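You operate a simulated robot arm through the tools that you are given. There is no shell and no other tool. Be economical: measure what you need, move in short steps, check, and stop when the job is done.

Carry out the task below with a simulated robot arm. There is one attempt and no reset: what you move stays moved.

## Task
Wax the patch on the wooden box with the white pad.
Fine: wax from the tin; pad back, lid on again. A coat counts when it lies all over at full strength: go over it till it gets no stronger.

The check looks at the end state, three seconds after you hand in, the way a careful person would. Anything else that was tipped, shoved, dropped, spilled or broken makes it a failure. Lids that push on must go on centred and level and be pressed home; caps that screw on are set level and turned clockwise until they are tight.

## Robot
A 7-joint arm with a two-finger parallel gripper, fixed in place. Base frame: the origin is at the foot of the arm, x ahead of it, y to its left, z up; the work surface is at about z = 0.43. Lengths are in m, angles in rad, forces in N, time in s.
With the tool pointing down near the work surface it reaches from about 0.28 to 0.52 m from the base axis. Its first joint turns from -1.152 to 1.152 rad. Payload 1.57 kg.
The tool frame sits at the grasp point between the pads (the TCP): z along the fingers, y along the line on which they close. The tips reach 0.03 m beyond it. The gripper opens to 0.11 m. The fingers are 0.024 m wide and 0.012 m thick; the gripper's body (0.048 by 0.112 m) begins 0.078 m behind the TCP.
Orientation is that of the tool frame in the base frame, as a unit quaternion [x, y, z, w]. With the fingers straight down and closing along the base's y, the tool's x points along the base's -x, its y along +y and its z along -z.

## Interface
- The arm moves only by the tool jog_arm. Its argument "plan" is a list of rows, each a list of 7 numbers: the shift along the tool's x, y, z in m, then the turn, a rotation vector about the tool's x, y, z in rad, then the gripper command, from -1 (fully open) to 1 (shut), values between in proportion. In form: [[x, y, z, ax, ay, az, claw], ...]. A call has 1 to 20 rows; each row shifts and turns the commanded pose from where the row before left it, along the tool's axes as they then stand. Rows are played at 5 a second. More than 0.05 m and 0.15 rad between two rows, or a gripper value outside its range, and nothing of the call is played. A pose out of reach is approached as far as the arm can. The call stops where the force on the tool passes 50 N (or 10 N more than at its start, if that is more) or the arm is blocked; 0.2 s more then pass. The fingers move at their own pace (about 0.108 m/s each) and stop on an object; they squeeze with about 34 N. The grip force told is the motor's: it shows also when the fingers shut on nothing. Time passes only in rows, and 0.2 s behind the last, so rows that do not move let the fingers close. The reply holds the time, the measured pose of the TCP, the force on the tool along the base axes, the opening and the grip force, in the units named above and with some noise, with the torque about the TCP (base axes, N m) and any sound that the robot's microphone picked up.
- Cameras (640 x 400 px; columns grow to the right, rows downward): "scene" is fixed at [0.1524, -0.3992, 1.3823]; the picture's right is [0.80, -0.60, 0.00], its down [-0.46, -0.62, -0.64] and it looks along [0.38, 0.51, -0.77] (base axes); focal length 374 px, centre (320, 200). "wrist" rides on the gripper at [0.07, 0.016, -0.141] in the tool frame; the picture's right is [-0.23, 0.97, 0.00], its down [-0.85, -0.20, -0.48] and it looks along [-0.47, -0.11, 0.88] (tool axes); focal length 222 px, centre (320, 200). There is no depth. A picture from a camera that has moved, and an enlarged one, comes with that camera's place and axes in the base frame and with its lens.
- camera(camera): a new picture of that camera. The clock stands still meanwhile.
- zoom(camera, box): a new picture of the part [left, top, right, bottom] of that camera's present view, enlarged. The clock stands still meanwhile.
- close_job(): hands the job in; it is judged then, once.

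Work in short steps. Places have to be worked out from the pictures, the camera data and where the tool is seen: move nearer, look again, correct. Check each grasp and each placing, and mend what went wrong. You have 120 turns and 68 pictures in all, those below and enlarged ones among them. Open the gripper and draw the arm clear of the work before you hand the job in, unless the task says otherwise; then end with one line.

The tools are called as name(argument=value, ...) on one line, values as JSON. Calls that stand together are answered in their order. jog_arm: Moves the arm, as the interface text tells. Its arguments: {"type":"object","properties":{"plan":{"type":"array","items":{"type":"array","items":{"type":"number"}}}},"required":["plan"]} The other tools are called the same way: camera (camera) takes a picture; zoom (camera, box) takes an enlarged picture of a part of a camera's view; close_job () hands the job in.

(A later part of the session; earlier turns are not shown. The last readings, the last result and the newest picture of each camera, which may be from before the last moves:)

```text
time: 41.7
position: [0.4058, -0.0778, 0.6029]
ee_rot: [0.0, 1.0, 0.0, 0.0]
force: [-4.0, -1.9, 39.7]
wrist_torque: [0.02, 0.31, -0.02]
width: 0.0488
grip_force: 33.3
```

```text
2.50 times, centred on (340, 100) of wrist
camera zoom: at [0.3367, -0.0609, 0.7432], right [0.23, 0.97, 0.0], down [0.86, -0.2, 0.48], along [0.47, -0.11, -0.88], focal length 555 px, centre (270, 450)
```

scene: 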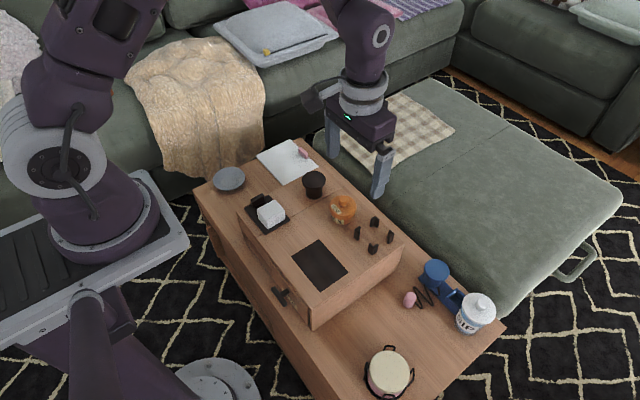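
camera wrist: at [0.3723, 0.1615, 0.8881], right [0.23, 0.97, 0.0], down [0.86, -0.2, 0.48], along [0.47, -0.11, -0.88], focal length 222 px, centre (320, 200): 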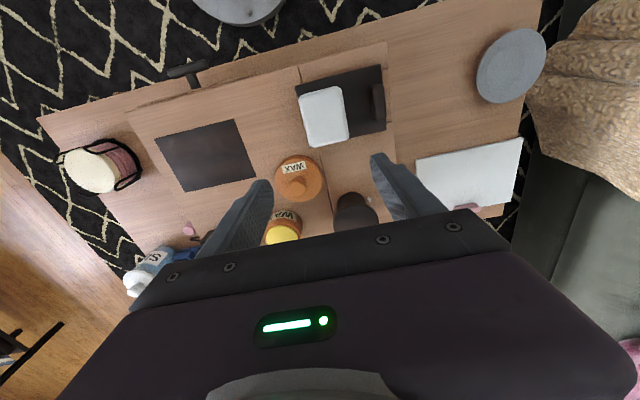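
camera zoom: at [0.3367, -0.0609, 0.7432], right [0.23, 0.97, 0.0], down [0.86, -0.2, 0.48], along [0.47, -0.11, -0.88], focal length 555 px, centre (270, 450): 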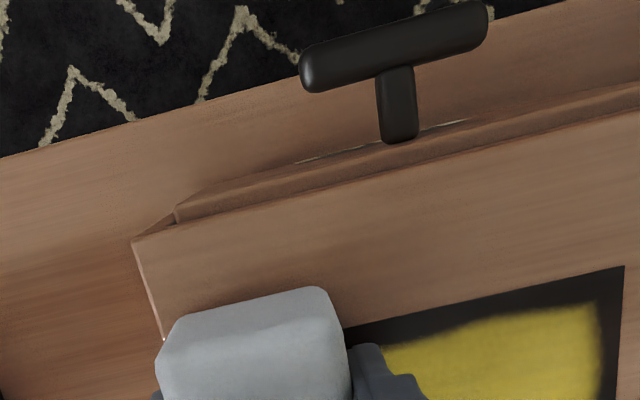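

Now in firm contact. I stroke back along +y at x≈0.406 with better force to see whether the border fills.

jog_arm(plan=[[0, 0.01, -0.0003, 0, 0, 0, 1], [0, 0.012, 0, 0, 0, 0, 1], [0, 0.012, 0, 0, 0, 0, 1], [0, 0.012, 0, 0, 0, 0, 1], [0, 0.012, 0, 0, 0, 0, 1]])

jog_arm(plan=[[0, 0.012, 0, 0, 0, 0, 1], [0, 0.012, 0, 0, 0, 0, 1], [0, 0.012, 0, 0, 0, 0, 1], [0, 0.01, 0, 0, 0, 0, 1], [0, 0, 0, 0, 0, 0, 1]])

zoom(camera="wrist", box=[160, 40, 400, 220])

```text
time: 42.6
position: [0.406, -0.0452, 0.6022]
ee_rot: [0.001, 1.0, -0.002, 0.001]
force: [-3.2, 0.7, 17.5]
wrist_torque: [0.16, 0.11, 0.01]
width: 0.0489
grip_force: 33.5
stopped in row 4: the force on the tool passed its limit at 51 N (the readings are from after the stop); the commanded pose is now the measured one
```

```text
time: 43.8
position: [0.4059, 0.0003, 0.6028]
ee_rot: [0.001, 1.0, -0.003, 0.001]
force: [0.5, -17.9, 35.7]
wrist_torque: [-0.22, 0.03, -0.02]
width: 0.0492
grip_force: 33.9
```

```text
2.22 times, centred on (280, 130) of wrist
camera zoom: at [0.3365, 0.0173, 0.7426], right [0.23, 0.97, 0.0], down [0.85, -0.2, 0.48], along [0.47, -0.11, -0.88], focal length 494 px, centre (409, 356)
```

zoom: 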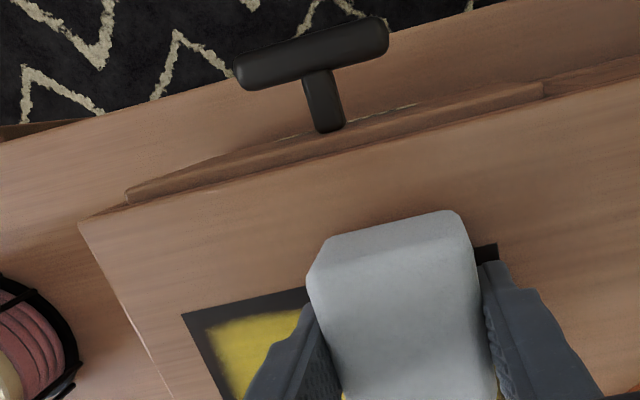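

The border did not fill despite firm contact: the pad looks dry (or only loaded in the middle). I reload, dabbing at several offsets on the wax.

jog_arm(plan=[[0, 0, -0.02, 0, 0, 0, 1], [0, 0, -0.04, 0, 0, 0, 1], [0, 0, -0.04, 0, 0, 0, 1], [-0.045, 0.012, 0, 0, 0, 0, 1], [-0.045, 0.015, 0, 0, 0, 0, 1], [-0.045, 0.015, 0, 0, 0, 0, 1], [-0.023, 0.011, 0, 0, 0, 0, 1], [0, 0, 0, 0, 0, 0, 1]])

zoom(camera="scene", box=[260, 160, 400, 290])

```text
time: 45.6
position: [0.5653, 0.0534, 0.7026]
ee_rot: [0.001, 1.0, -0.001, 0.001]
force: [0.7, -0.1, 0.2]
wrist_torque: [0.02, 0.0, 0.01]
width: 0.0489
grip_force: 33.8
```

```text
3.08 times, centred on (330, 225) of scene
camera zoom: at [0.1524, -0.3992, 1.3823], right [0.8, -0.6, 0.0], down [-0.46, -0.62, -0.64], along [0.38, 0.51, -0.77], focal length 1151 px, centre (289, 123)
```

zoom: 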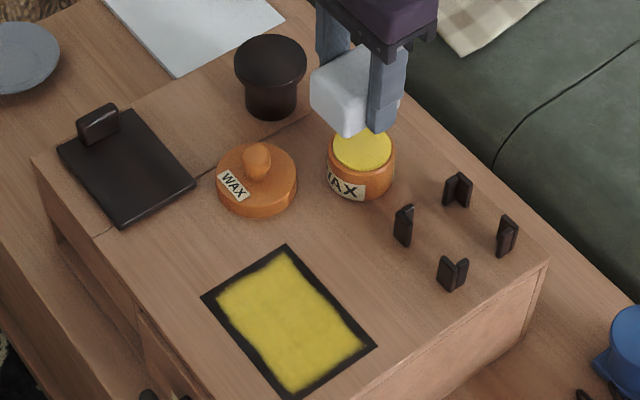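

Interior is well covered; a border remains. I dab on the wax with the pad shifted −x first.

jog_arm(plan=[[0, 0, 0.025, 0, 0, 0, 1], [0, 0, 0.02, 0, 0, 0, 1], [0, 0, 0.004, 0, 0, 0, 1], [0, 0, 0.002, 0, 0, 0, 1], [0, 0, 0.001, 0, 0, 0, 1], [0, 0, 0.001, 0, 0, 0, 1], [0, 0, 0.001, 0, 0, 0, 1], [0, 0, 0, 0, 0, 0, 1]])

```text
time: 47.4
position: [0.5652, 0.0549, 0.6476]
ee_rot: [0.001, 1.0, -0.002, 0.001]
force: [0.3, -0.7, -0.1]
wrist_torque: [0.0, -0.01, 0.02]
width: 0.0491
grip_force: 34.0
```

jog_arm(plan=[[0, 0, 0.0007, 0, 0, 0, 1], [0, 0, 0.0007, 0, 0, 0, 1], [0, 0, 0, 0, 0, 0, 1]])

```text
time: 48.2
position: [0.5638, 0.054, 0.646]
ee_rot: [0.001, 1.0, -0.002, 0.001]
force: [-1.8, -0.6, 5.9]
wrist_torque: [0.09, -0.02, 0.01]
width: 0.049
grip_force: 34.1
```

Light contact; press a little, then lift, shift +28 mm in x and dab again.

jog_arm(plan=[[0, 0, 0.0006, 0, 0, 0, 1], [0, 0, 0, 0, 0, 0, 1], [0, 0, 0, 0, 0, 0, 1]])

jog_arm(plan=[[0, 0, -0.01, 0, 0, 0, 1], [-0.029, 0, 0, 0, 0, 0, 1], [0, 0, 0.006, 0, 0, 0, 1], [0, 0, 0.002, 0, 0, 0, 1], [0, 0, 0.001, 0, 0, 0, 1], [0, 0, 0.001, 0, 0, 0, 1], [0, 0, 0, 0, 0, 0, 1], [0, 0, 0, 0, 0, 0, 1]])

```text
time: 49.0
position: [0.5643, 0.0539, 0.647]
ee_rot: [0.001, 1.0, -0.001, 0.002]
force: [-3.2, 0.1, 20.2]
wrist_torque: [0.08, -0.01, -0.02]
width: 0.0494
grip_force: 33.7
```

```text
time: 50.8
position: [0.5956, 0.055, 0.6455]
ee_rot: [0.0, 1.0, -0.002, 0.002]
force: [-0.4, -0.8, 7.9]
wrist_torque: [0.06, 0.16, 0.01]
width: 0.049
grip_force: 34.3
```

I press, then dab with y offsets at the centre too.

jog_arm(plan=[[0, 0, 0.0005, 0, 0, 0, 1], [0, 0, 0, 0, 0, 0, 1], [0, 0, -0.01, 0, 0, 0, 1], [0.015, -0.01, 0, 0, 0, 0, 1], [0, 0, 0.007, 0, 0, 0, 1], [0, 0, 0.0015, 0, 0, 0, 1], [0, 0, 0.0012, 0, 0, 0, 1], [0, 0, 0.0008, 0, 0, 0, 1], [0, 0, 0, 0, 0, 0, 1]])

jog_arm(plan=[[0, 0, -0.01, 0, 0, 0, 1], [0, 0.02, 0, 0, 0, 0, 1], [0, 0, 0.007, 0, 0, 0, 1], [0, 0, 0.0015, 0, 0, 0, 1], [0, 0, 0.001, 0, 0, 0, 1], [0, 0, 0.0005, 0, 0, 0, 1], [0, 0, 0, 0, 0, 0, 1]])

```text
time: 52.8
position: [0.5801, 0.0429, 0.6454]
ee_rot: [0.002, 1.0, -0.001, 0.002]
force: [-4.2, -2.3, 36.8]
wrist_torque: [0.31, 0.36, 0.07]
width: 0.0491
grip_force: 33.8
```

```text
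time: 54.4
position: [0.5806, 0.0633, 0.6462]
ee_rot: [0.001, 1.0, -0.002, 0.003]
force: [-8.3, 3.0, 40.2]
wrist_torque: [-0.16, 0.33, -0.04]
width: 0.049
grip_force: 34.5
```

Loaded. I lift and return over the patch's −x,+y corner.

jog_arm(plan=[[0, 0, -0.02, 0, 0, 0, 1], [0, 0, -0.04, 0, 0, 0, 1], [0.045, -0.01, 0, 0, 0, 0, 1], [0.045, -0.01, 0, 0, 0, 0, 1], [0.045, -0.01, 0, 0, 0, 0, 1], [0.038, -0.006, 0.01, 0, 0, 0, 1], [0, 0, 0.04, 0, 0, 0, 1], [0, 0, 0.04, 0, 0, 0, 1], [0, 0, 0.009, 0, 0, 0, 1], [0, 0, 0, 0, 0, 0, 1]])

zoom(camera="scene", box=[260, 160, 400, 290])

```text
time: 56.6
position: [0.4051, 0.0267, 0.606]
ee_rot: [0.001, 1.0, -0.002, 0.0]
force: [-0.5, 0.3, -0.6]
wrist_torque: [0.02, -0.01, 0.01]
width: 0.049
grip_force: 33.8
```

```text
3.08 times, centred on (330, 225) of scene
camera zoom: at [0.1524, -0.3992, 1.3823], right [0.8, -0.6, 0.0], down [-0.46, -0.62, -0.64], along [0.38, 0.51, -0.77], focal length 1151 px, centre (289, 123)
```

zoom: 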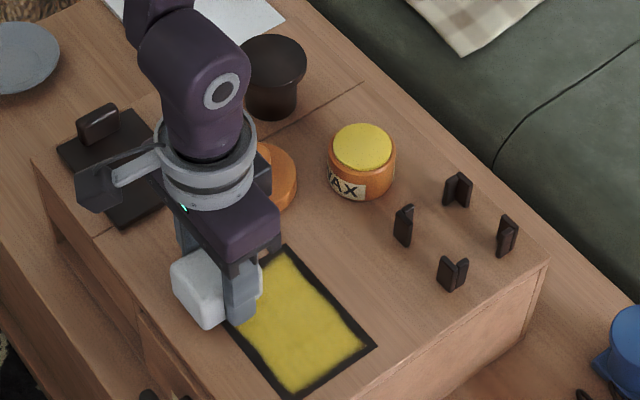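

Now I descend to contact here.

jog_arm(plan=[[0, 0, 0.002, 0, 0, 0, 1], [0, 0, 0.001, 0, 0, 0, 1], [0, 0, 0.001, 0, 0, 0, 1], [0, 0, 0.0007, 0, 0, 0, 1], [0, 0, 0, 0, 0, 0, 1]])

```text
time: 57.8
position: [0.405, 0.0276, 0.6015]
ee_rot: [0.001, 1.0, -0.002, 0.002]
force: [-3.0, 0.0, 46.3]
wrist_torque: [0.12, 0.05, 0.01]
width: 0.0491
grip_force: 34.2
```

Contact at 46 N; I ease off and stroke along −y at x≈0.405.

jog_arm(plan=[[0, 0, -0.0005, 0, 0, 0, 1], [0, -0.01, 0, 0, 0, 0, 1], [0, -0.012, 0, 0, 0, 0, 1], [0, -0.012, 0, 0, 0, 0, 1], [0, -0.012, 0, 0, 0, 0, 1]])

zoom(camera="wrist", box=[220, 40, 460, 220])

```text
time: 59.0
position: [0.4039, -0.0182, 0.6013]
ee_rot: [0.0, 1.0, -0.002, 0.002]
force: [0.6, 12.4, 24.8]
wrist_torque: [0.41, -0.2, 0.04]
width: 0.049
grip_force: 33.9
```

```text
2.22 times, centred on (340, 130) of wrist
camera zoom: at [0.3355, -0.0011, 0.742], right [0.23, 0.97, 0.0], down [0.85, -0.2, 0.48], along [0.47, -0.11, -0.88], focal length 494 px, centre (276, 356)
```

zoom: 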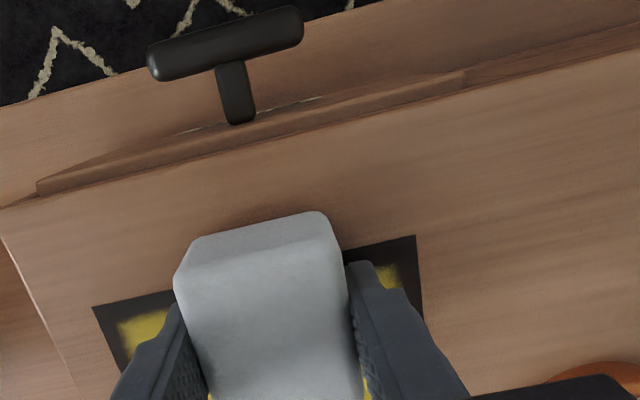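

Border still looks dark near the edge. I finish this stroke, then lift to inspect the whole patch.

jog_arm(plan=[[0, -0.012, 0.0002, 0, 0, 0, 1], [0, -0.012, 0.0002, 0, 0, 0, 1], [0, -0.012, 0.0002, 0, 0, 0, 1], [0, -0.012, 0.0002, 0, 0, 0, 1], [0, -0.012, 0.0002, 0, 0, 0, 1], [0, 0, 0, 0, 0, 0, 1]])

jog_arm(plan=[[0, 0, -0.02, 0, 0, 0, 1], [0, 0, -0.03, 0, 0, 0, 1], [0, 0.03, -0.03, 0, 0, 0, 1], [0, 0.04, -0.02, 0, 0, 0, 1], [0, 0.04, 0, 0, 0, 0, 1], [0, 0.04, 0, 0, 0, 0, 1], [0, 0, 0, 0, 0, 0, 1]])

zoom(camera="scene", box=[300, 210, 370, 280])

zoom(camera="scene", box=[270, 200, 370, 290])

```text
time: 60.4
position: [0.4055, -0.0771, 0.6014]
ee_rot: [0.0, 1.0, -0.002, 0.0]
force: [-2.1, 17.0, 39.6]
wrist_torque: [0.53, 0.0, 0.07]
width: 0.0489
grip_force: 34.1
```

```text
time: 62.0
position: [0.4069, 0.0721, 0.7017]
ee_rot: [0.001, 1.0, -0.002, 0.001]
force: [0.0, -0.3, -0.9]
wrist_torque: [0.0, -0.01, -0.02]
width: 0.0489
grip_force: 33.9
```

```text
5.71 times, centred on (335, 245) of scene
camera zoom: at [0.1524, -0.3992, 1.3823], right [0.8, -0.6, 0.0], down [-0.46, -0.62, -0.64], along [0.38, 0.51, -0.77], focal length 2138 px, centre (234, -57)
```

zoom: 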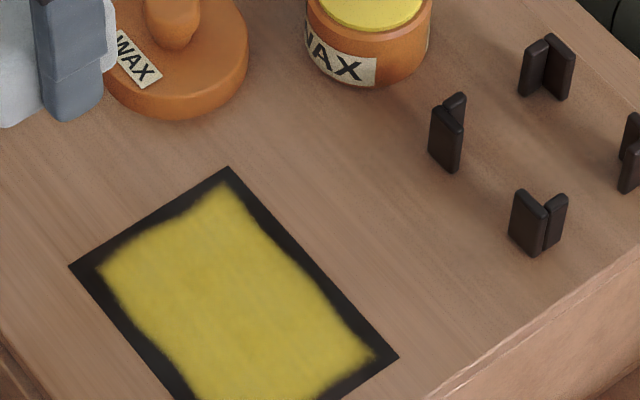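

```text
4.44 times, centred on (320, 245) of scene
camera zoom: at [0.1524, -0.3992, 1.3823], right [0.8, -0.6, 0.0], down [-0.46, -0.62, -0.64], along [0.38, 0.51, -0.77], focal length 1663 px, centre (320, 0)
```

zoom: 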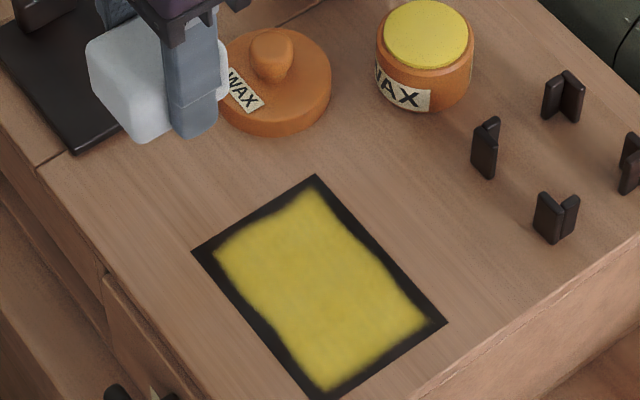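

The inset border is now even on all four sides regardless of how far I overshot, so it looks like the coat's own edge. I do another full pass, including far +x edge, to verify nothing gets stronger.

jog_arm(plan=[[-0.03, -0.027, 0, 0, 0, 0, 1], [-0.025, -0.027, 0, 0, 0, 0, 1], [0, 0, 0.04, 0, 0, 0, 1], [0, 0, 0.04, 0, 0, 0, 1], [0, 0, 0.016, 0, 0, 0, 1], [0, 0, 0.0015, 0, 0, 0, 1], [0, 0, 0.001, 0, 0, 0, 1], [0, 0, 0.001, 0, 0, 0, 1], [0, 0, 0, 0, 0, 0, 1]])

```text
time: 64.0
position: [0.4603, 0.0182, 0.6011]
ee_rot: [0.001, 1.0, -0.001, 0.001]
force: [-2.1, -1.6, 13.6]
wrist_torque: [0.1, 0.01, 0.0]
width: 0.0488
grip_force: 33.4
```

jog_arm(plan=[[0, 0.007, 0.0003, 0, 0, 0, 1], [0, -0.012, 0, 0, 0, 0, 1], [0, -0.012, 0, 0, 0, 0, 1], [0, -0.012, 0, 0, 0, 0, 1], [0, -0.012, 0.0001, 0, 0, 0, 1], [0, -0.012, 0.0001, 0, 0, 0, 1], [0, -0.012, 0.0001, 0, 0, 0, 1], [0, -0.012, 0.0001, 0, 0, 0, 1], [0, -0.012, 0.0001, 0, 0, 0, 1], [0, -0.006, 0.0001, 0, 0, 0, 1], [0, 0, 0, 0, 0, 0, 1]])

```text
time: 66.4
position: [0.46, -0.0771, 0.6009]
ee_rot: [-0.001, 1.0, -0.002, 0.001]
force: [1.5, 20.0, 43.0]
wrist_torque: [0.62, -0.03, 0.01]
width: 0.0494
grip_force: 33.7
```

Force is on the high side, so I ease slightly and stroke back along the middle.

jog_arm(plan=[[0.012, 0, -0.0006, 0, 0, 0, 1], [0.013, 0, 0, 0, 0, 0, 1], [0, 0.012, 0, 0, 0, 0, 1], [0, 0.012, 0, 0, 0, 0, 1], [0, 0.012, 0, 0, 0, 0, 1], [0, 0.012, 0, 0, 0, 0, 1], [0, 0.012, 0, 0, 0, 0, 1], [0, 0.012, 0, 0, 0, 0, 1], [0, 0.012, 0, 0, 0, 0, 1], [0, 0.012, 0, 0, 0, 0, 1], [0, 0.007, 0, 0, 0, 0, 1], [0, 0, 0, 0, 0, 0, 1]])

```text
time: 69.0
position: [0.4346, 0.026, 0.6006]
ee_rot: [0.0, 1.0, -0.002, 0.0]
force: [-1.3, -2.6, 5.7]
wrist_torque: [0.04, -0.03, 0.02]
width: 0.0489
grip_force: 33.9
```

jog_arm(plan=[[0.012, 0, 0.0004, 0, 0, 0, 1], [0.012, 0, 0, 0, 0, 0, 1], [0, -0.012, 0, 0, 0, 0, 1], [0, -0.012, 0, 0, 0, 0, 1], [0, -0.012, 0.0001, 0, 0, 0, 1], [0, -0.012, 0.0001, 0, 0, 0, 1], [0, -0.012, 0.0001, 0, 0, 0, 1], [0, -0.012, 0.0001, 0, 0, 0, 1], [0, -0.012, 0.0001, 0, 0, 0, 1], [0, -0.012, 0, 0, 0, 0, 1], [0, -0.006, 0, 0, 0, 0, 1], [0, 0, 0, 0, 0, 0, 1]])

jog_arm(plan=[[0, 0, -0.02, 0, 0, 0, 1], [0, 0, -0.03, 0, 0, 0, 1], [0, 0.03, -0.03, 0, 0, 0, 1], [0, 0.04, -0.02, 0, 0, 0, 1], [0, 0.04, 0, 0, 0, 0, 1], [0, 0.04, 0, 0, 0, 0, 1], [0, 0, 0, 0, 0, 0, 1]])

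zoom(camera="scene", box=[270, 200, 370, 290])

```text
time: 71.3
position: [0.4128, -0.0695, 0.6]
ee_rot: [0.001, 1.0, -0.001, 0.0]
force: [-2.2, 2.4, 18.2]
wrist_torque: [0.06, 0.04, -0.02]
width: 0.0491
grip_force: 33.7
stopped in row 11: the force on the tool passed its limit at 51 N (the readings are from after the stop); the commanded pose is now the measured one
```

```text
time: 72.9
position: [0.412, 0.0808, 0.7006]
ee_rot: [0.0, 1.0, 0.0, 0.001]
force: [1.1, -0.2, 0.8]
wrist_torque: [0.01, -0.01, 0.01]
width: 0.049
grip_force: 34.4
```

```text
4.44 times, centred on (320, 245) of scene
camera zoom: at [0.1524, -0.3992, 1.3823], right [0.8, -0.6, 0.0], down [-0.46, -0.62, -0.64], along [0.38, 0.51, -0.77], focal length 1663 px, centre (320, 0)
```

zoom: 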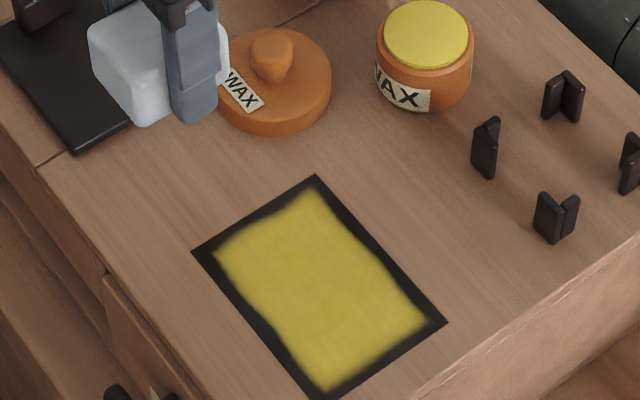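

Extent is identical but the colour looks slightly stronger, so another loaded pass is warranted. I reload at the tin.

jog_arm(plan=[[-0.045, -0.007, 0, 0, 0, 0, 1], [-0.045, -0.007, 0, 0, 0, 0, 1], [-0.045, -0.007, 0, 0, 0, 0, 1], [-0.032, -0.006, 0, 0, 0, 0, 1], [0, 0, 0.025, 0, 0, 0, 1], [0, 0, 0.02, 0, 0, 0, 1], [0, 0, 0.006, 0, 0, 0, 1], [0, 0, 0.002, 0, 0, 0, 1], [0, 0, 0.001, 0, 0, 0, 1], [0, 0, 0.001, 0, 0, 0, 1], [0, 0, 0.0005, 0, 0, 0, 1], [0, 0, 0, 0, 0, 0, 1]])

```text
time: 75.5
position: [0.578, 0.0526, 0.6447]
ee_rot: [0.001, 1.0, -0.002, 0.002]
force: [-1.4, 0.1, 7.9]
wrist_torque: [0.02, 0.11, -0.01]
width: 0.0493
grip_force: 33.8
```

jog_arm(plan=[[0, 0, 0.0006, 0, 0, 0, 1], [0, 0, 0, 0, 0, 0, 1], [0, 0, 0, 0, 0, 0, 1], [0, 0, 0, 0, 0, 0, 1], [0, 0, -0.02, 0, 0, 0, 1], [0, 0, -0.036, 0, 0, 0, 1], [0.04, -0.012, 0, 0, 0, 0, 1], [0.04, -0.012, 0, 0, 0, 0, 1], [0.039, -0.01, 0, 0, 0, 0, 1], [0, 0, 0.04, 0, 0, 0, 1], [0, 0, 0.04, 0, 0, 0, 1], [0, 0, 0.018, 0, 0, 0, 1], [0, 0, 0.0015, 0, 0, 0, 1], [0, 0, 0, 0, 0, 0, 1]])

```text
time: 78.5
position: [0.4593, 0.0183, 0.6004]
ee_rot: [0.0, 1.0, -0.001, 0.002]
force: [-3.6, 1.9, 22.5]
wrist_torque: [0.15, -0.03, 0.02]
width: 0.0488
grip_force: 34.1
```

In contact at 22 N at the +x,+y corner. I run the full zigzag again.

jog_arm(plan=[[0, 0.007, 0, 0, 0, 0, 1], [0, -0.012, 0, 0, 0, 0, 1], [0, -0.012, 0, 0, 0, 0, 1], [0, -0.012, 0, 0, 0, 0, 1], [0, -0.012, 0, 0, 0, 0, 1], [0, -0.012, 0, 0, 0, 0, 1], [0, -0.012, 0, 0, 0, 0, 1], [0, -0.012, 0, 0, 0, 0, 1], [0, -0.012, 0, 0, 0, 0, 1], [0, -0.006, 0, 0, 0, 0, 1], [0.012, 0, 0, 0, 0, 0, 1], [0.013, 0, 0, 0, 0, 0, 1], [0, 0, 0, 0, 0, 0, 1]])

```text
time: 81.3
position: [0.4345, -0.0772, 0.6004]
ee_rot: [0.0, 1.0, -0.001, 0.001]
force: [3.9, -3.2, 10.1]
wrist_torque: [-0.02, -0.23, -0.08]
width: 0.0491
grip_force: 33.7
```

jog_arm(plan=[[0, 0.012, 0.0002, 0, 0, 0, 1], [0, 0.012, 0, 0, 0, 0, 1], [0, 0.012, 0, 0, 0, 0, 1], [0, 0.012, 0, 0, 0, 0, 1], [0, 0.012, 0, 0, 0, 0, 1], [0, 0.012, 0, 0, 0, 0, 1], [0, 0.012, 0, 0, 0, 0, 1], [0, 0.012, 0, 0, 0, 0, 1], [0, 0.006, 0, 0, 0, 0, 1], [0.012, 0, 0, 0, 0, 0, 1], [0.012, 0, 0, 0, 0, 0, 1], [0, 0, 0, 0, 0, 0, 1]])

```text
time: 83.9
position: [0.4095, 0.0261, 0.6001]
ee_rot: [-0.001, 1.0, -0.001, 0.001]
force: [5.7, 3.0, 12.2]
wrist_torque: [0.21, -0.18, -0.02]
width: 0.0493
grip_force: 34.0
```

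jog_arm(plan=[[0, -0.012, 0.0002, 0, 0, 0, 1], [0, -0.012, 0, 0, 0, 0, 1], [0, -0.012, 0, 0, 0, 0, 1], [0, -0.012, 0, 0, 0, 0, 1], [0, -0.012, 0, 0, 0, 0, 1], [0, -0.012, 0, 0, 0, 0, 1], [0, -0.012, 0, 0, 0, 0, 1], [0, -0.012, 0, 0, 0, 0, 1], [0, -0.006, 0, 0, 0, 0, 1], [0, 0, 0, 0, 0, 0, 1]])

jog_arm(plan=[[0, 0, -0.02, 0, 0, 0, 1], [0, 0, -0.03, 0, 0, 0, 1], [0, 0.03, -0.03, 0, 0, 0, 1], [0, 0.04, -0.02, 0, 0, 0, 1], [0, 0.04, 0, 0, 0, 0, 1], [0, 0.04, 0, 0, 0, 0, 1], [0, 0, 0, 0, 0, 0, 1]])

zoom(camera="scene", box=[270, 200, 370, 290])

```text
time: 86.1
position: [0.4097, -0.0773, 0.6007]
ee_rot: [0.001, 1.0, -0.001, 0.001]
force: [-0.9, 5.2, 12.1]
wrist_torque: [0.2, 0.04, -0.01]
width: 0.0489
grip_force: 33.4
```

```text
time: 87.7
position: [0.4115, 0.0727, 0.6997]
ee_rot: [0.0, 1.0, -0.001, 0.001]
force: [0.9, -0.6, -0.2]
wrist_torque: [0.0, 0.0, 0.0]
width: 0.0493
grip_force: 33.6
```

```text
4.44 times, centred on (320, 245) of scene
camera zoom: at [0.1524, -0.3992, 1.3823], right [0.8, -0.6, 0.0], down [-0.46, -0.62, -0.64], along [0.38, 0.51, -0.77], focal length 1663 px, centre (320, 0)
```

zoom: 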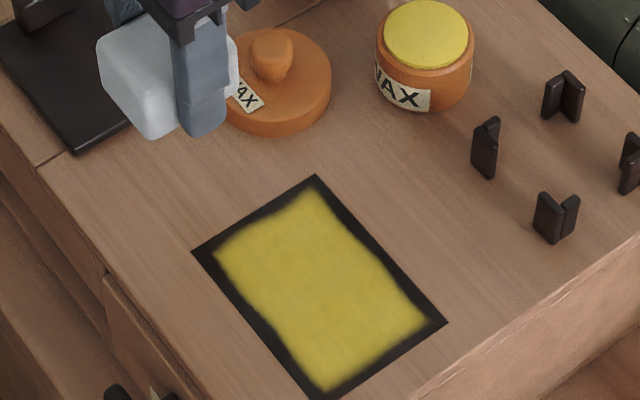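

Nearly unchanged from the last picture. I compare a closer enlargement.

zoom(camera="scene", box=[300, 210, 370, 280])

```text
5.71 times, centred on (335, 245) of scene
camera zoom: at [0.1524, -0.3992, 1.3823], right [0.8, -0.6, 0.0], down [-0.46, -0.62, -0.64], along [0.38, 0.51, -0.77], focal length 2138 px, centre (234, -57)
```

zoom: 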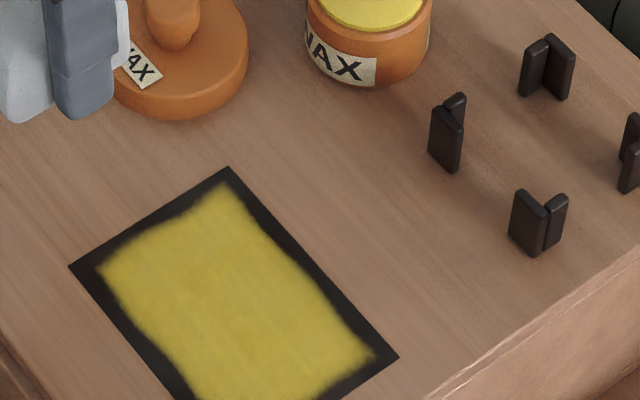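

It may still have gained a touch, so I reload and do one more complete pass.

jog_arm(plan=[[-0.045, -0.005, 0, 0, 0, 0, 1], [-0.045, -0.005, 0, 0, 0, 0, 1], [-0.045, -0.005, 0, 0, 0, 0, 1], [-0.032, -0.005, 0, 0, 0, 0, 1], [0, 0, 0.025, 0, 0, 0, 1], [0, 0, 0.02, 0, 0, 0, 1], [0, 0, 0.006, 0, 0, 0, 1], [0, 0, 0.002, 0, 0, 0, 1], [0, 0, 0.001, 0, 0, 0, 1], [0, 0, 0.001, 0, 0, 0, 1], [0, 0, 0, 0, 0, 0, 1]])

```text
time: 90.1
position: [0.5786, 0.0537, 0.6449]
ee_rot: [0.001, 1.0, -0.001, 0.0]
force: [0.2, 0.2, 0.2]
wrist_torque: [0.01, -0.01, -0.02]
width: 0.0489
grip_force: 33.5
```

jog_arm(plan=[[0, 0, 0.0007, 0, 0, 0, 1], [0, 0, 0.0006, 0, 0, 0, 1], [0, 0, 0, 0, 0, 0, 1], [0, 0, 0, 0, 0, 0, 1], [0, 0, 0, 0, 0, 0, 1]])

```text
time: 91.3
position: [0.5782, 0.0533, 0.644]
ee_rot: [0.0, 1.0, -0.002, 0.002]
force: [-1.2, -1.1, 22.6]
wrist_torque: [-0.02, 0.2, -0.01]
width: 0.049
grip_force: 33.6
```

Good dab (22 N). Back to the patch for another zigzag.

jog_arm(plan=[[0, 0, -0.02, 0, 0, 0, 1], [0, 0, -0.036, 0, 0, 0, 1], [0.04, -0.012, 0, 0, 0, 0, 1], [0.04, -0.012, 0, 0, 0, 0, 1], [0.039, -0.007, 0, 0, 0, 0, 1], [0, 0, 0.04, 0, 0, 0, 1], [0, 0, 0.04, 0, 0, 0, 1], [0, 0, 0.018, 0, 0, 0, 1], [0, 0, 0.0015, 0, 0, 0, 1], [0, 0, 0, 0, 0, 0, 1]])

```text
time: 93.5
position: [0.4579, 0.0227, 0.6012]
ee_rot: [0.001, 1.0, -0.001, 0.002]
force: [-5.6, -0.7, 30.3]
wrist_torque: [0.13, 0.07, -0.03]
width: 0.0491
grip_force: 34.4
```

jog_arm(plan=[[0, -0.012, 0, 0, 0, 0, 1], [0, -0.012, 0, 0, 0, 0, 1], [0, -0.012, 0, 0, 0, 0, 1], [0, -0.012, 0, 0, 0, 0, 1], [0, -0.012, 0, 0, 0, 0, 1], [0, -0.012, 0, 0, 0, 0, 1], [0, -0.012, 0, 0, 0, 0, 1], [0, -0.012, 0, 0, 0, 0, 1], [0, -0.004, 0, 0, 0, 0, 1], [0.012, 0, 0, 0, 0, 0, 1], [0.013, 0, 0, 0, 0, 0, 1], [0, 0, 0, 0, 0, 0, 1]])

```text
time: 96.1
position: [0.433, -0.0783, 0.6002]
ee_rot: [0.001, 1.0, -0.002, 0.001]
force: [3.3, -2.2, 7.1]
wrist_torque: [0.0, -0.16, -0.06]
width: 0.0489
grip_force: 33.8
```

jog_arm(plan=[[0, 0.012, 0.0003, 0, 0, 0, 1], [0, 0.012, 0, 0, 0, 0, 1], [0, 0.012, 0, 0, 0, 0, 1], [0, 0.012, 0, 0, 0, 0, 1], [0, 0.012, 0, 0, 0, 0, 1], [0, 0.012, 0, 0, 0, 0, 1], [0, 0.012, 0, 0, 0, 0, 1], [0, 0.012, 0, 0, 0, 0, 1], [0, 0.006, 0, 0, 0, 0, 1], [0.012, 0, 0, 0, 0, 0, 1], [0.012, 0, 0, 0, 0, 0, 1], [0, 0, 0, 0, 0, 0, 1]])

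jog_arm(plan=[[0, -0.012, 0.0002, 0, 0, 0, 1], [0, -0.012, 0, 0, 0, 0, 1], [0, -0.012, 0, 0, 0, 0, 1], [0, -0.012, 0, 0, 0, 0, 1], [0, -0.012, 0, 0, 0, 0, 1], [0, -0.012, 0, 0, 0, 0, 1], [0, -0.012, 0, 0, 0, 0, 1], [0, -0.012, 0, 0, 0, 0, 1], [0, -0.006, 0, 0, 0, 0, 1], [0, 0, 0, 0, 0, 0, 1]])

jog_arm(plan=[[0, 0, -0.02, 0, 0, 0, 1], [0, 0, -0.03, 0, 0, 0, 1], [0, 0.03, -0.03, 0, 0, 0, 1], [0, 0.04, -0.02, 0, 0, 0, 1], [0, 0.04, 0, 0, 0, 0, 1], [0, 0.04, 0, 0, 0, 0, 1], [0, 0, 0, 0, 0, 0, 1]])

zoom(camera="scene", box=[270, 200, 370, 290])

```text
time: 97.6
position: [0.4329, -0.0015, 0.6005]
ee_rot: [0.002, 1.0, -0.004, 0.001]
force: [-1.0, -1.6, 15.3]
wrist_torque: [0.34, 0.0, 0.04]
width: 0.0492
grip_force: 33.9
stopped in row 7: the force on the tool passed its limit at 61 N (the readings are from after the stop); the commanded pose is now the measured one
```

```text
time: 99.8
position: [0.4327, -0.1036, 0.6009]
ee_rot: [0.002, 1.0, -0.005, 0.001]
force: [-0.3, -0.4, 1.1]
wrist_torque: [0.05, -0.03, 0.02]
width: 0.0487
grip_force: 33.7
```

```text
time: 101.4
position: [0.4342, 0.0477, 0.6994]
ee_rot: [0.002, 1.0, -0.004, 0.0]
force: [0.3, 0.2, -0.3]
wrist_torque: [-0.01, -0.04, 0.01]
width: 0.0491
grip_force: 34.3
```

```text
4.44 times, centred on (320, 245) of scene
camera zoom: at [0.1524, -0.3992, 1.3823], right [0.8, -0.6, 0.0], down [-0.46, -0.62, -0.64], along [0.38, 0.51, -0.77], focal length 1663 px, centre (320, 0)
```

zoom: 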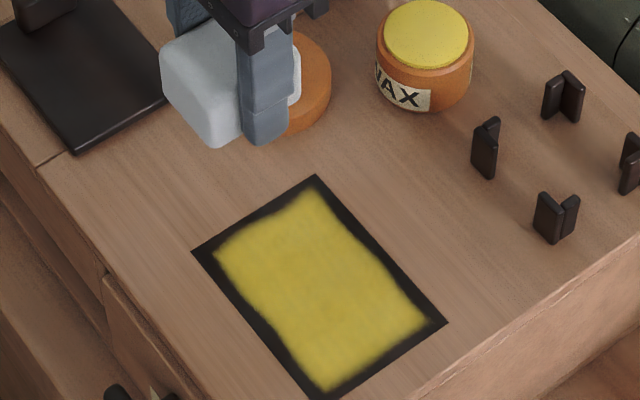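

One row run stopped early, so the −x strip wasn't redone. I do that strip now.

jog_arm(plan=[[0.025, -0.022, 0, 0, 0, 0, 1], [0, 0, 0.04, 0, 0, 0, 1], [0, 0, 0.04, 0, 0, 0, 1], [0, 0, 0.016, 0, 0, 0, 1], [0, 0, 0.0015, 0, 0, 0, 1], [0, 0, 0.001, 0, 0, 0, 1], [0, 0, 0, 0, 0, 0, 1]])

```text
time: 103.0
position: [0.4098, 0.0241, 0.6018]
ee_rot: [0.001, 1.0, -0.003, 0.001]
force: [-0.7, -0.1, -0.6]
wrist_torque: [0.01, -0.01, -0.02]
width: 0.049
grip_force: 34.2
```

jog_arm(plan=[[0, 0, 0.001, 0, 0, 0, 1], [0, 0, 0.0007, 0, 0, 0, 1], [0, 0, 0, 0, 0, 0, 1]])

```text
time: 103.8
position: [0.4078, 0.0233, 0.6006]
ee_rot: [0.001, 1.0, -0.004, 0.002]
force: [-2.6, 2.2, 40.3]
wrist_torque: [1.03, 0.31, 0.07]
width: 0.0491
grip_force: 33.9
```

There's a small accumulated tilt (~0.008 rad about tool x); I correct it while easing the pressure and then stroke.

jog_arm(plan=[[0, 0, -0.0006, -0.006, 0, -0.002, 1], [0, 0, 0, 0, 0, 0, 1]])

```text
time: 104.4
position: [0.4084, 0.0237, 0.6001]
ee_rot: [0.0, 1.0, -0.001, 0.002]
force: [2.5, 1.8, 18.5]
wrist_torque: [0.02, -0.03, -0.01]
width: 0.049
grip_force: 33.8
```

jog_arm(plan=[[0, -0.012, 0, 0, 0, 0, 1], [0, -0.012, 0, 0, 0, 0, 1], [0, -0.012, 0, 0, 0, 0, 1], [0, -0.012, 0, 0, 0, 0, 1], [0, -0.012, 0, 0, 0, 0, 1], [0, -0.012, 0, 0, 0, 0, 1], [0, -0.012, 0, 0, 0, 0, 1], [0, -0.012, 0, 0, 0, 0, 1], [0, -0.006, 0, 0, 0, 0, 1], [-0.012, 0, 0, 0, 0, 0, 1], [-0.012, 0, 0, 0, 0, 0, 1], [0, 0, 0, 0, 0, 0, 1]])

```text
time: 107.0
position: [0.4319, -0.0777, 0.6006]
ee_rot: [0.001, 1.0, -0.001, 0.001]
force: [-4.2, -0.9, 8.6]
wrist_torque: [0.01, 0.1, 0.0]
width: 0.0491
grip_force: 34.0
```

One more middle stroke back to +y, then lift and compare.

jog_arm(plan=[[0, 0.012, 0, 0, 0, 0, 1], [0, 0.012, 0, 0, 0, 0, 1], [0, 0.012, 0, 0, 0, 0, 1], [0, 0.012, 0, 0, 0, 0, 1], [0, 0.012, 0, 0, 0, 0, 1], [0, 0.012, 0, 0, 0, 0, 1], [0, 0.012, 0, 0, 0, 0, 1], [0, 0.012, 0, 0, 0, 0, 1], [0, 0.006, 0, 0, 0, 0, 1], [0, 0, -0.02, 0, 0, 0, 1], [0, 0, -0.04, 0, 0, 0, 1], [0, 0, -0.04, 0, 0, 0, 1], [0.01, 0.04, 0, 0, 0, 0, 1], [0, 0.04, 0, 0, 0, 0, 1], [0, 0, 0, 0, 0, 0, 1]])

zoom(camera="scene", box=[270, 200, 370, 290])

zoom(camera="scene", box=[230, 160, 330, 240])

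```text
time: 110.2
position: [0.4223, 0.1047, 0.6986]
ee_rot: [0.001, 1.0, -0.001, 0.0]
force: [-0.7, 0.0, 0.7]
wrist_torque: [0.01, -0.05, 0.01]
width: 0.0488
grip_force: 33.9
```

```text
4.44 times, centred on (320, 245) of scene
camera zoom: at [0.1524, -0.3992, 1.3823], right [0.8, -0.6, 0.0], down [-0.46, -0.62, -0.64], along [0.38, 0.51, -0.77], focal length 1663 px, centre (320, 0)
```

zoom: 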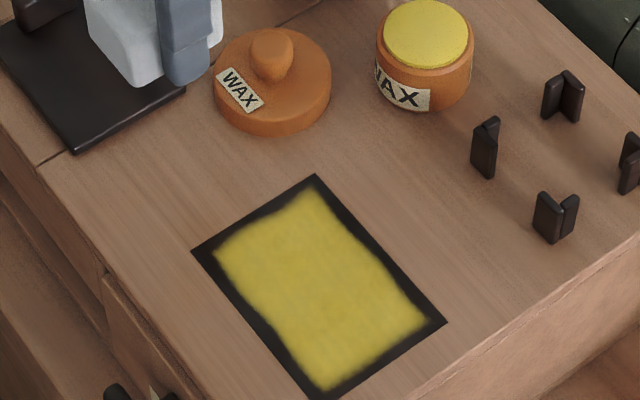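

```text
5.00 times, centred on (280, 200) of scene
camera zoom: at [0.1524, -0.3992, 1.3823], right [0.8, -0.6, 0.0], down [-0.46, -0.62, -0.64], along [0.38, 0.51, -0.77], focal length 1871 px, centre (520, 200)
```

zoom: 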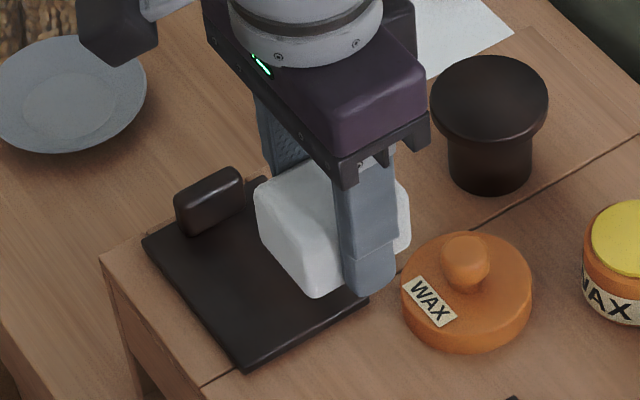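

The coat no longer changes: saturated and uniform. I return the pad to its tray at (0.415, 0.157).

jog_arm(plan=[[0.004, 0.026, 0, 0, 0, 0, 1], [0.003, 0.026, 0, 0, 0, 0, 1], [0, 0, 0.04, 0, 0, 0, 1], [0, 0, 0.03, 0, 0, 0, 1], [0, 0, 0.012, 0, 0, 0, 1], [0, 0, 0.003, 0, 0, 0, 1], [0, 0, 0.001, 0, 0, 0, 1], [0, 0, 0.001, 0, 0, 0, 1], [0, 0, 0, 0, 0, 0, 1]])

```text
time: 112.2
position: [0.4159, 0.1564, 0.6121]
ee_rot: [0.001, 1.0, -0.001, 0.001]
force: [-0.7, -0.4, -1.0]
wrist_torque: [-0.03, -0.02, 0.01]
width: 0.0487
grip_force: 34.6
```

jog_arm(plan=[[0, 0, 0.001, 0, 0, 0, 1], [0, 0, 0.001, 0, 0, 0, 1], [0, 0, 0.0007, 0, 0, 0, 1], [0, 0, 0.0007, 0, 0, 0, 1], [0, 0, 0, 0, 0, 0, 1]])

```text
time: 113.4
position: [0.4163, 0.1553, 0.6101]
ee_rot: [0.001, 1.0, -0.001, 0.001]
force: [-1.0, -0.8, 7.3]
wrist_torque: [0.1, 0.01, -0.02]
width: 0.049
grip_force: 34.3
```

Pad is touching the tray. I open to 66 mm and rise, then look.

jog_arm(plan=[[0, 0, 0, 0, 0, 0, -0.2], [0, 0, 0, 0, 0, 0, -0.2], [0, 0, -0.03, 0, 0, 0, -0.2], [0, 0, -0.04, 0, 0, 0, -0.2], [0, 0, -0.03, 0, 0, 0, -0.2], [-0.04, -0.02, 0, 0, 0, 0, -0.2], [0, 0, 0, 0, 0, 0, 0]])

zoom(camera="scene", box=[220, 150, 400, 290])

camera(camera="wrist")

```text
time: 115.0
position: [0.4547, 0.1373, 0.7102]
ee_rot: [0.001, 1.0, 0.0, 0.001]
force: [0.7, -0.2, 0.7]
wrist_torque: [0.0, 0.0, 0.0]
width: 0.0549
grip_force: 0.0
```

```text
2.86 times, centred on (310, 220) of scene
camera zoom: at [0.1524, -0.3992, 1.3823], right [0.8, -0.6, 0.0], down [-0.46, -0.62, -0.64], along [0.38, 0.51, -0.77], focal length 1069 px, centre (349, 143)
```

zoom: 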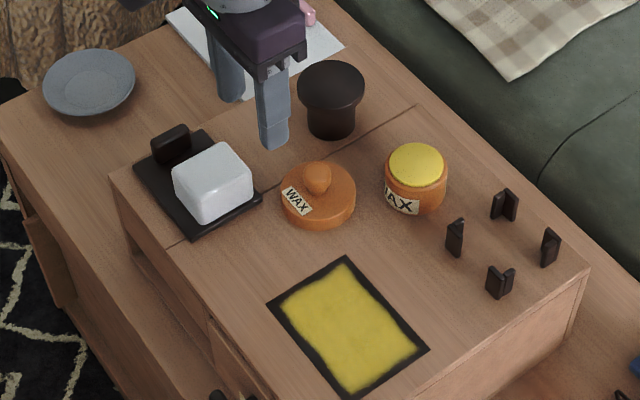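

```text
17 pictures are left
camera wrist: at [0.385, 0.1527, 0.8504], right [0.23, 0.97, 0.0], down [0.85, -0.2, 0.48], along [0.47, -0.11, -0.88], focal length 222 px, centre (320, 200)
```

wrist: 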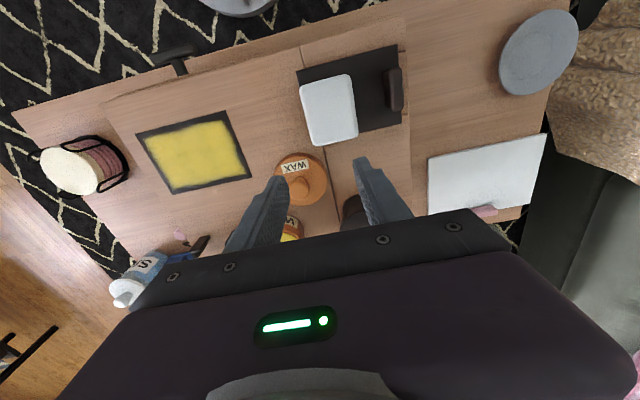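

Pad back in place. Next the lid: I move above its knob at (0.501, 0.096) and descend around it.

jog_arm(plan=[[-0.025, -0.02, 0, 0, 0, 0, 0.1], [-0.022, -0.021, 0.02, 0, 0, 0, 0.1], [0, 0, 0.02, 0, 0, 0, 0.1], [0, 0, 0.02, 0, 0, 0, 0.1], [0, 0, 0, 0, 0, 0, 0.1]])

zoom(camera="wrist", box=[220, 80, 420, 240])

```text
time: 116.2
position: [0.5022, 0.0947, 0.6492]
ee_rot: [0.0, 1.0, -0.001, 0.0]
force: [-0.4, 0.0, 1.1]
wrist_torque: [0.0, -0.02, -0.03]
width: 0.0497
grip_force: 0.1
```

```text
2.50 times, centred on (320, 160) of wrist
camera zoom: at [0.4324, 0.1116, 0.7903], right [0.23, 0.97, 0.0], down [0.85, -0.2, 0.48], along [0.47, -0.11, -0.88], focal length 555 px, centre (320, 300)
```

zoom: 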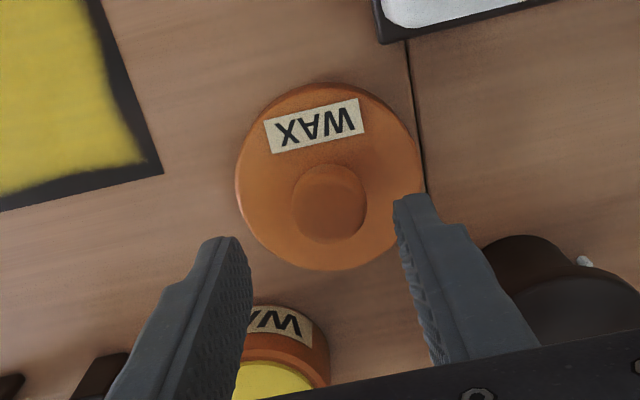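

Knob is around (0.499, 0.097). I adjust slightly, descend to the former grip height and close.

jog_arm(plan=[[0.003, 0.002, 0.015, 0, 0, 0, 0.1], [0, 0, 0.012, 0, 0, 0, 0.1], [0, 0, 0.003, 0, 0, 0, 0.1], [0, 0, 0, 0, 0, 0, 1], [0, 0, 0, 0, 0, 0, 1], [0, 0, 0, 0, 0, 0, 1]])

zoom(camera="wrist", box=[220, 80, 420, 240])

```text
time: 117.6
position: [0.4987, 0.0966, 0.6198]
ee_rot: [0.001, 1.0, -0.001, 0.001]
force: [0.3, -0.7, -0.3]
wrist_torque: [-0.02, 0.02, 0.02]
width: 0.0235
grip_force: 34.1
```

```text
2.50 times, centred on (320, 160) of wrist
camera zoom: at [0.4297, 0.1133, 0.7603], right [0.23, 0.97, 0.0], down [0.85, -0.2, 0.48], along [0.47, -0.11, -0.88], focal length 555 px, centre (320, 300)
```

zoom: 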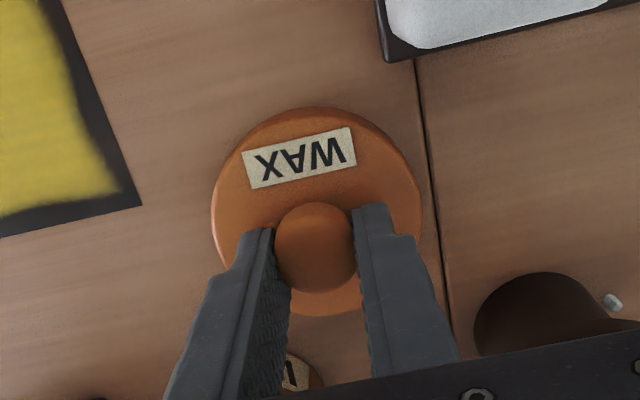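

Knob gripped nearly identically to the first time, and the tin has not moved in the pictures. I lift the lid and carry it over the tin at (0.579, 0.053).

jog_arm(plan=[[0, 0, -0.02, 0, 0, 0, 1], [0, 0, -0.04, 0, 0, 0, 1], [0, 0, -0.03, 0, 0, 0, 1], [-0.03, -0.016, 0, 0, 0, 0, 1], [-0.03, -0.016, 0, 0, 0, 0, 1], [-0.02, -0.0115, 0, 0, 0, 0, 1], [0, 0, 0.02, 0, 0, 0, 1], [0, 0, 0, 0, 0, 0, 1]])

zoom(camera="scene", box=[310, 170, 400, 240])

zoom(camera="wrist", box=[220, 60, 420, 220])

```text
time: 119.4
position: [0.5804, 0.0524, 0.6896]
ee_rot: [0.0, 1.0, -0.001, 0.001]
force: [-0.7, 0.4, 0.2]
wrist_torque: [-0.02, -0.01, 0.01]
width: 0.0237
grip_force: 33.8
```

```text
5.71 times, centred on (355, 205) of scene
camera zoom: at [0.1524, -0.3992, 1.3823], right [0.8, -0.6, 0.0], down [-0.46, -0.62, -0.64], along [0.38, 0.51, -0.77], focal length 2138 px, centre (120, 171)
```

zoom: 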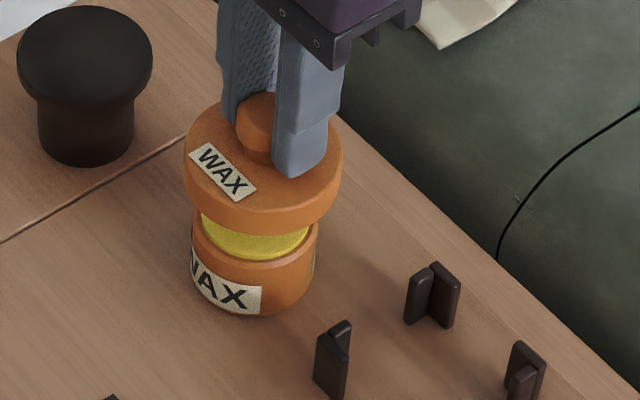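

```text
2.50 times, centred on (320, 140) of wrist
camera zoom: at [0.5106, 0.0699, 0.8297], right [0.23, 0.97, 0.0], down [0.85, -0.2, 0.48], along [0.47, -0.11, -0.88], focal length 555 px, centre (320, 350)
```

zoom: 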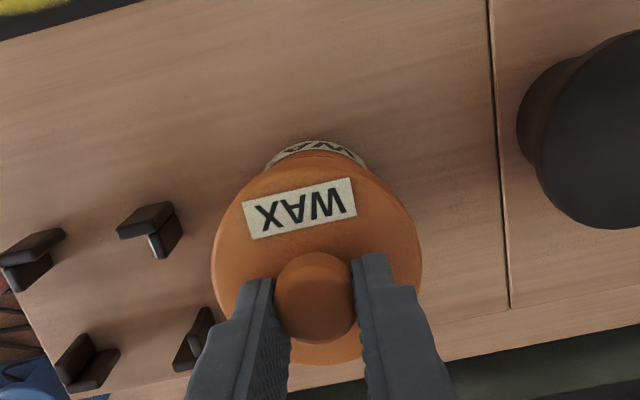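

In the scene view the lid sits ~2 mm too far along image right. I shift (−1.6, +1.0) mm, lower partway and check again.

jog_arm(plan=[[0.0016, 0.001, 0.006, 0, 0, 0, 1], [0, 0, 0.008, 0, 0, 0, 1], [0, 0, 0.004, 0, 0, 0, 1], [0, 0, 0, 0, 0, 0, 1]])

zoom(camera="scene", box=[310, 180, 390, 240])

```text
time: 120.4
position: [0.5785, 0.0543, 0.6713]
ee_rot: [0.001, 1.0, -0.001, 0.001]
force: [0.7, 0.2, 1.0]
wrist_torque: [-0.02, -0.01, 0.01]
width: 0.0235
grip_force: 33.7
```

```text
6.67 times, centred on (350, 210) of scene
camera zoom: at [0.1524, -0.3992, 1.3823], right [0.8, -0.6, 0.0], down [-0.46, -0.62, -0.64], along [0.38, 0.51, -0.77], focal length 2494 px, centre (120, 133)
```

zoom: 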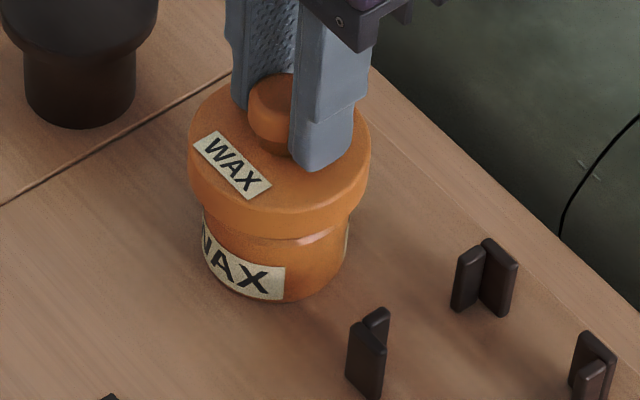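

This matches the earlier lift-off picture exactly. I lower onto the tin.

jog_arm(plan=[[0, 0, 0.006, 0, 0, 0, 1], [0, 0, 0.004, 0, 0, 0, 1], [0, 0, 0.002, 0, 0, 0, 1], [0, 0, 0.002, 0, 0, 0, 1], [0, 0, 0.001, 0, 0, 0, 1], [0, 0, 0, 0, 0, 0, 1]])

```text
time: 121.8
position: [0.577, 0.0545, 0.6559]
ee_rot: [0.0, 1.0, 0.0, 0.0]
force: [-0.2, 0.6, -0.4]
wrist_torque: [-0.03, -0.02, 0.01]
width: 0.0236
grip_force: 34.5
```

jog_arm(plan=[[0, 0, 0.001, 0, 0, 0, 1], [0, 0, 0.001, 0, 0, 0, 1], [0, 0, 0.001, 0, 0, 0, 1], [0, 0, 0.001, 0, 0, 0, 1], [0, 0, 0.001, 0, 0, 0, 1], [0, 0, 0, 0, 0, 0, 1]])

```text
time: 123.2
position: [0.5789, 0.0537, 0.6523]
ee_rot: [0.001, 1.0, -0.001, 0.001]
force: [0.3, -3.6, 8.7]
wrist_torque: [-0.11, 0.04, 0.0]
width: 0.0235
grip_force: 34.0
heard: snap
```

A snap was heard. I press a bit more to make sure it's home.

jog_arm(plan=[[0, 0, 0.0007, 0, 0, 0, 1], [0, 0, 0.0007, 0, 0, 0, 1], [0, 0, 0, 0, 0, 0, 1]])

zoom(camera="scene", box=[310, 180, 390, 240])

```text
time: 124.0
position: [0.5789, 0.0538, 0.6525]
ee_rot: [0.0, 1.0, -0.001, 0.002]
force: [-1.4, -6.9, 29.9]
wrist_torque: [-0.16, 0.17, 0.05]
width: 0.0237
grip_force: 34.0
```

```text
6.67 times, centred on (350, 210) of scene
camera zoom: at [0.1518, -0.3994, 1.3823], right [0.8, -0.6, 0.0], down [-0.46, -0.62, -0.64], along [0.38, 0.51, -0.77], focal length 2494 px, centre (120, 133)
```

zoom: 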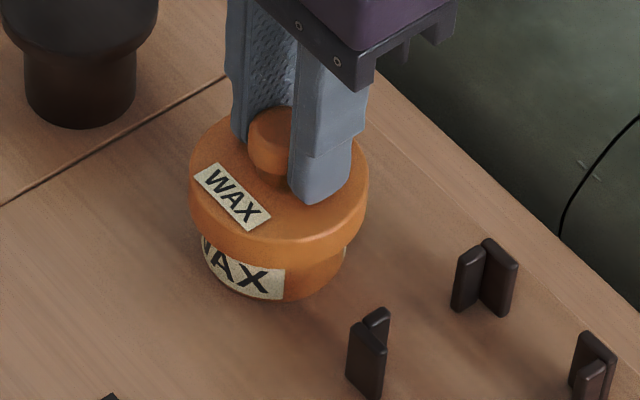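

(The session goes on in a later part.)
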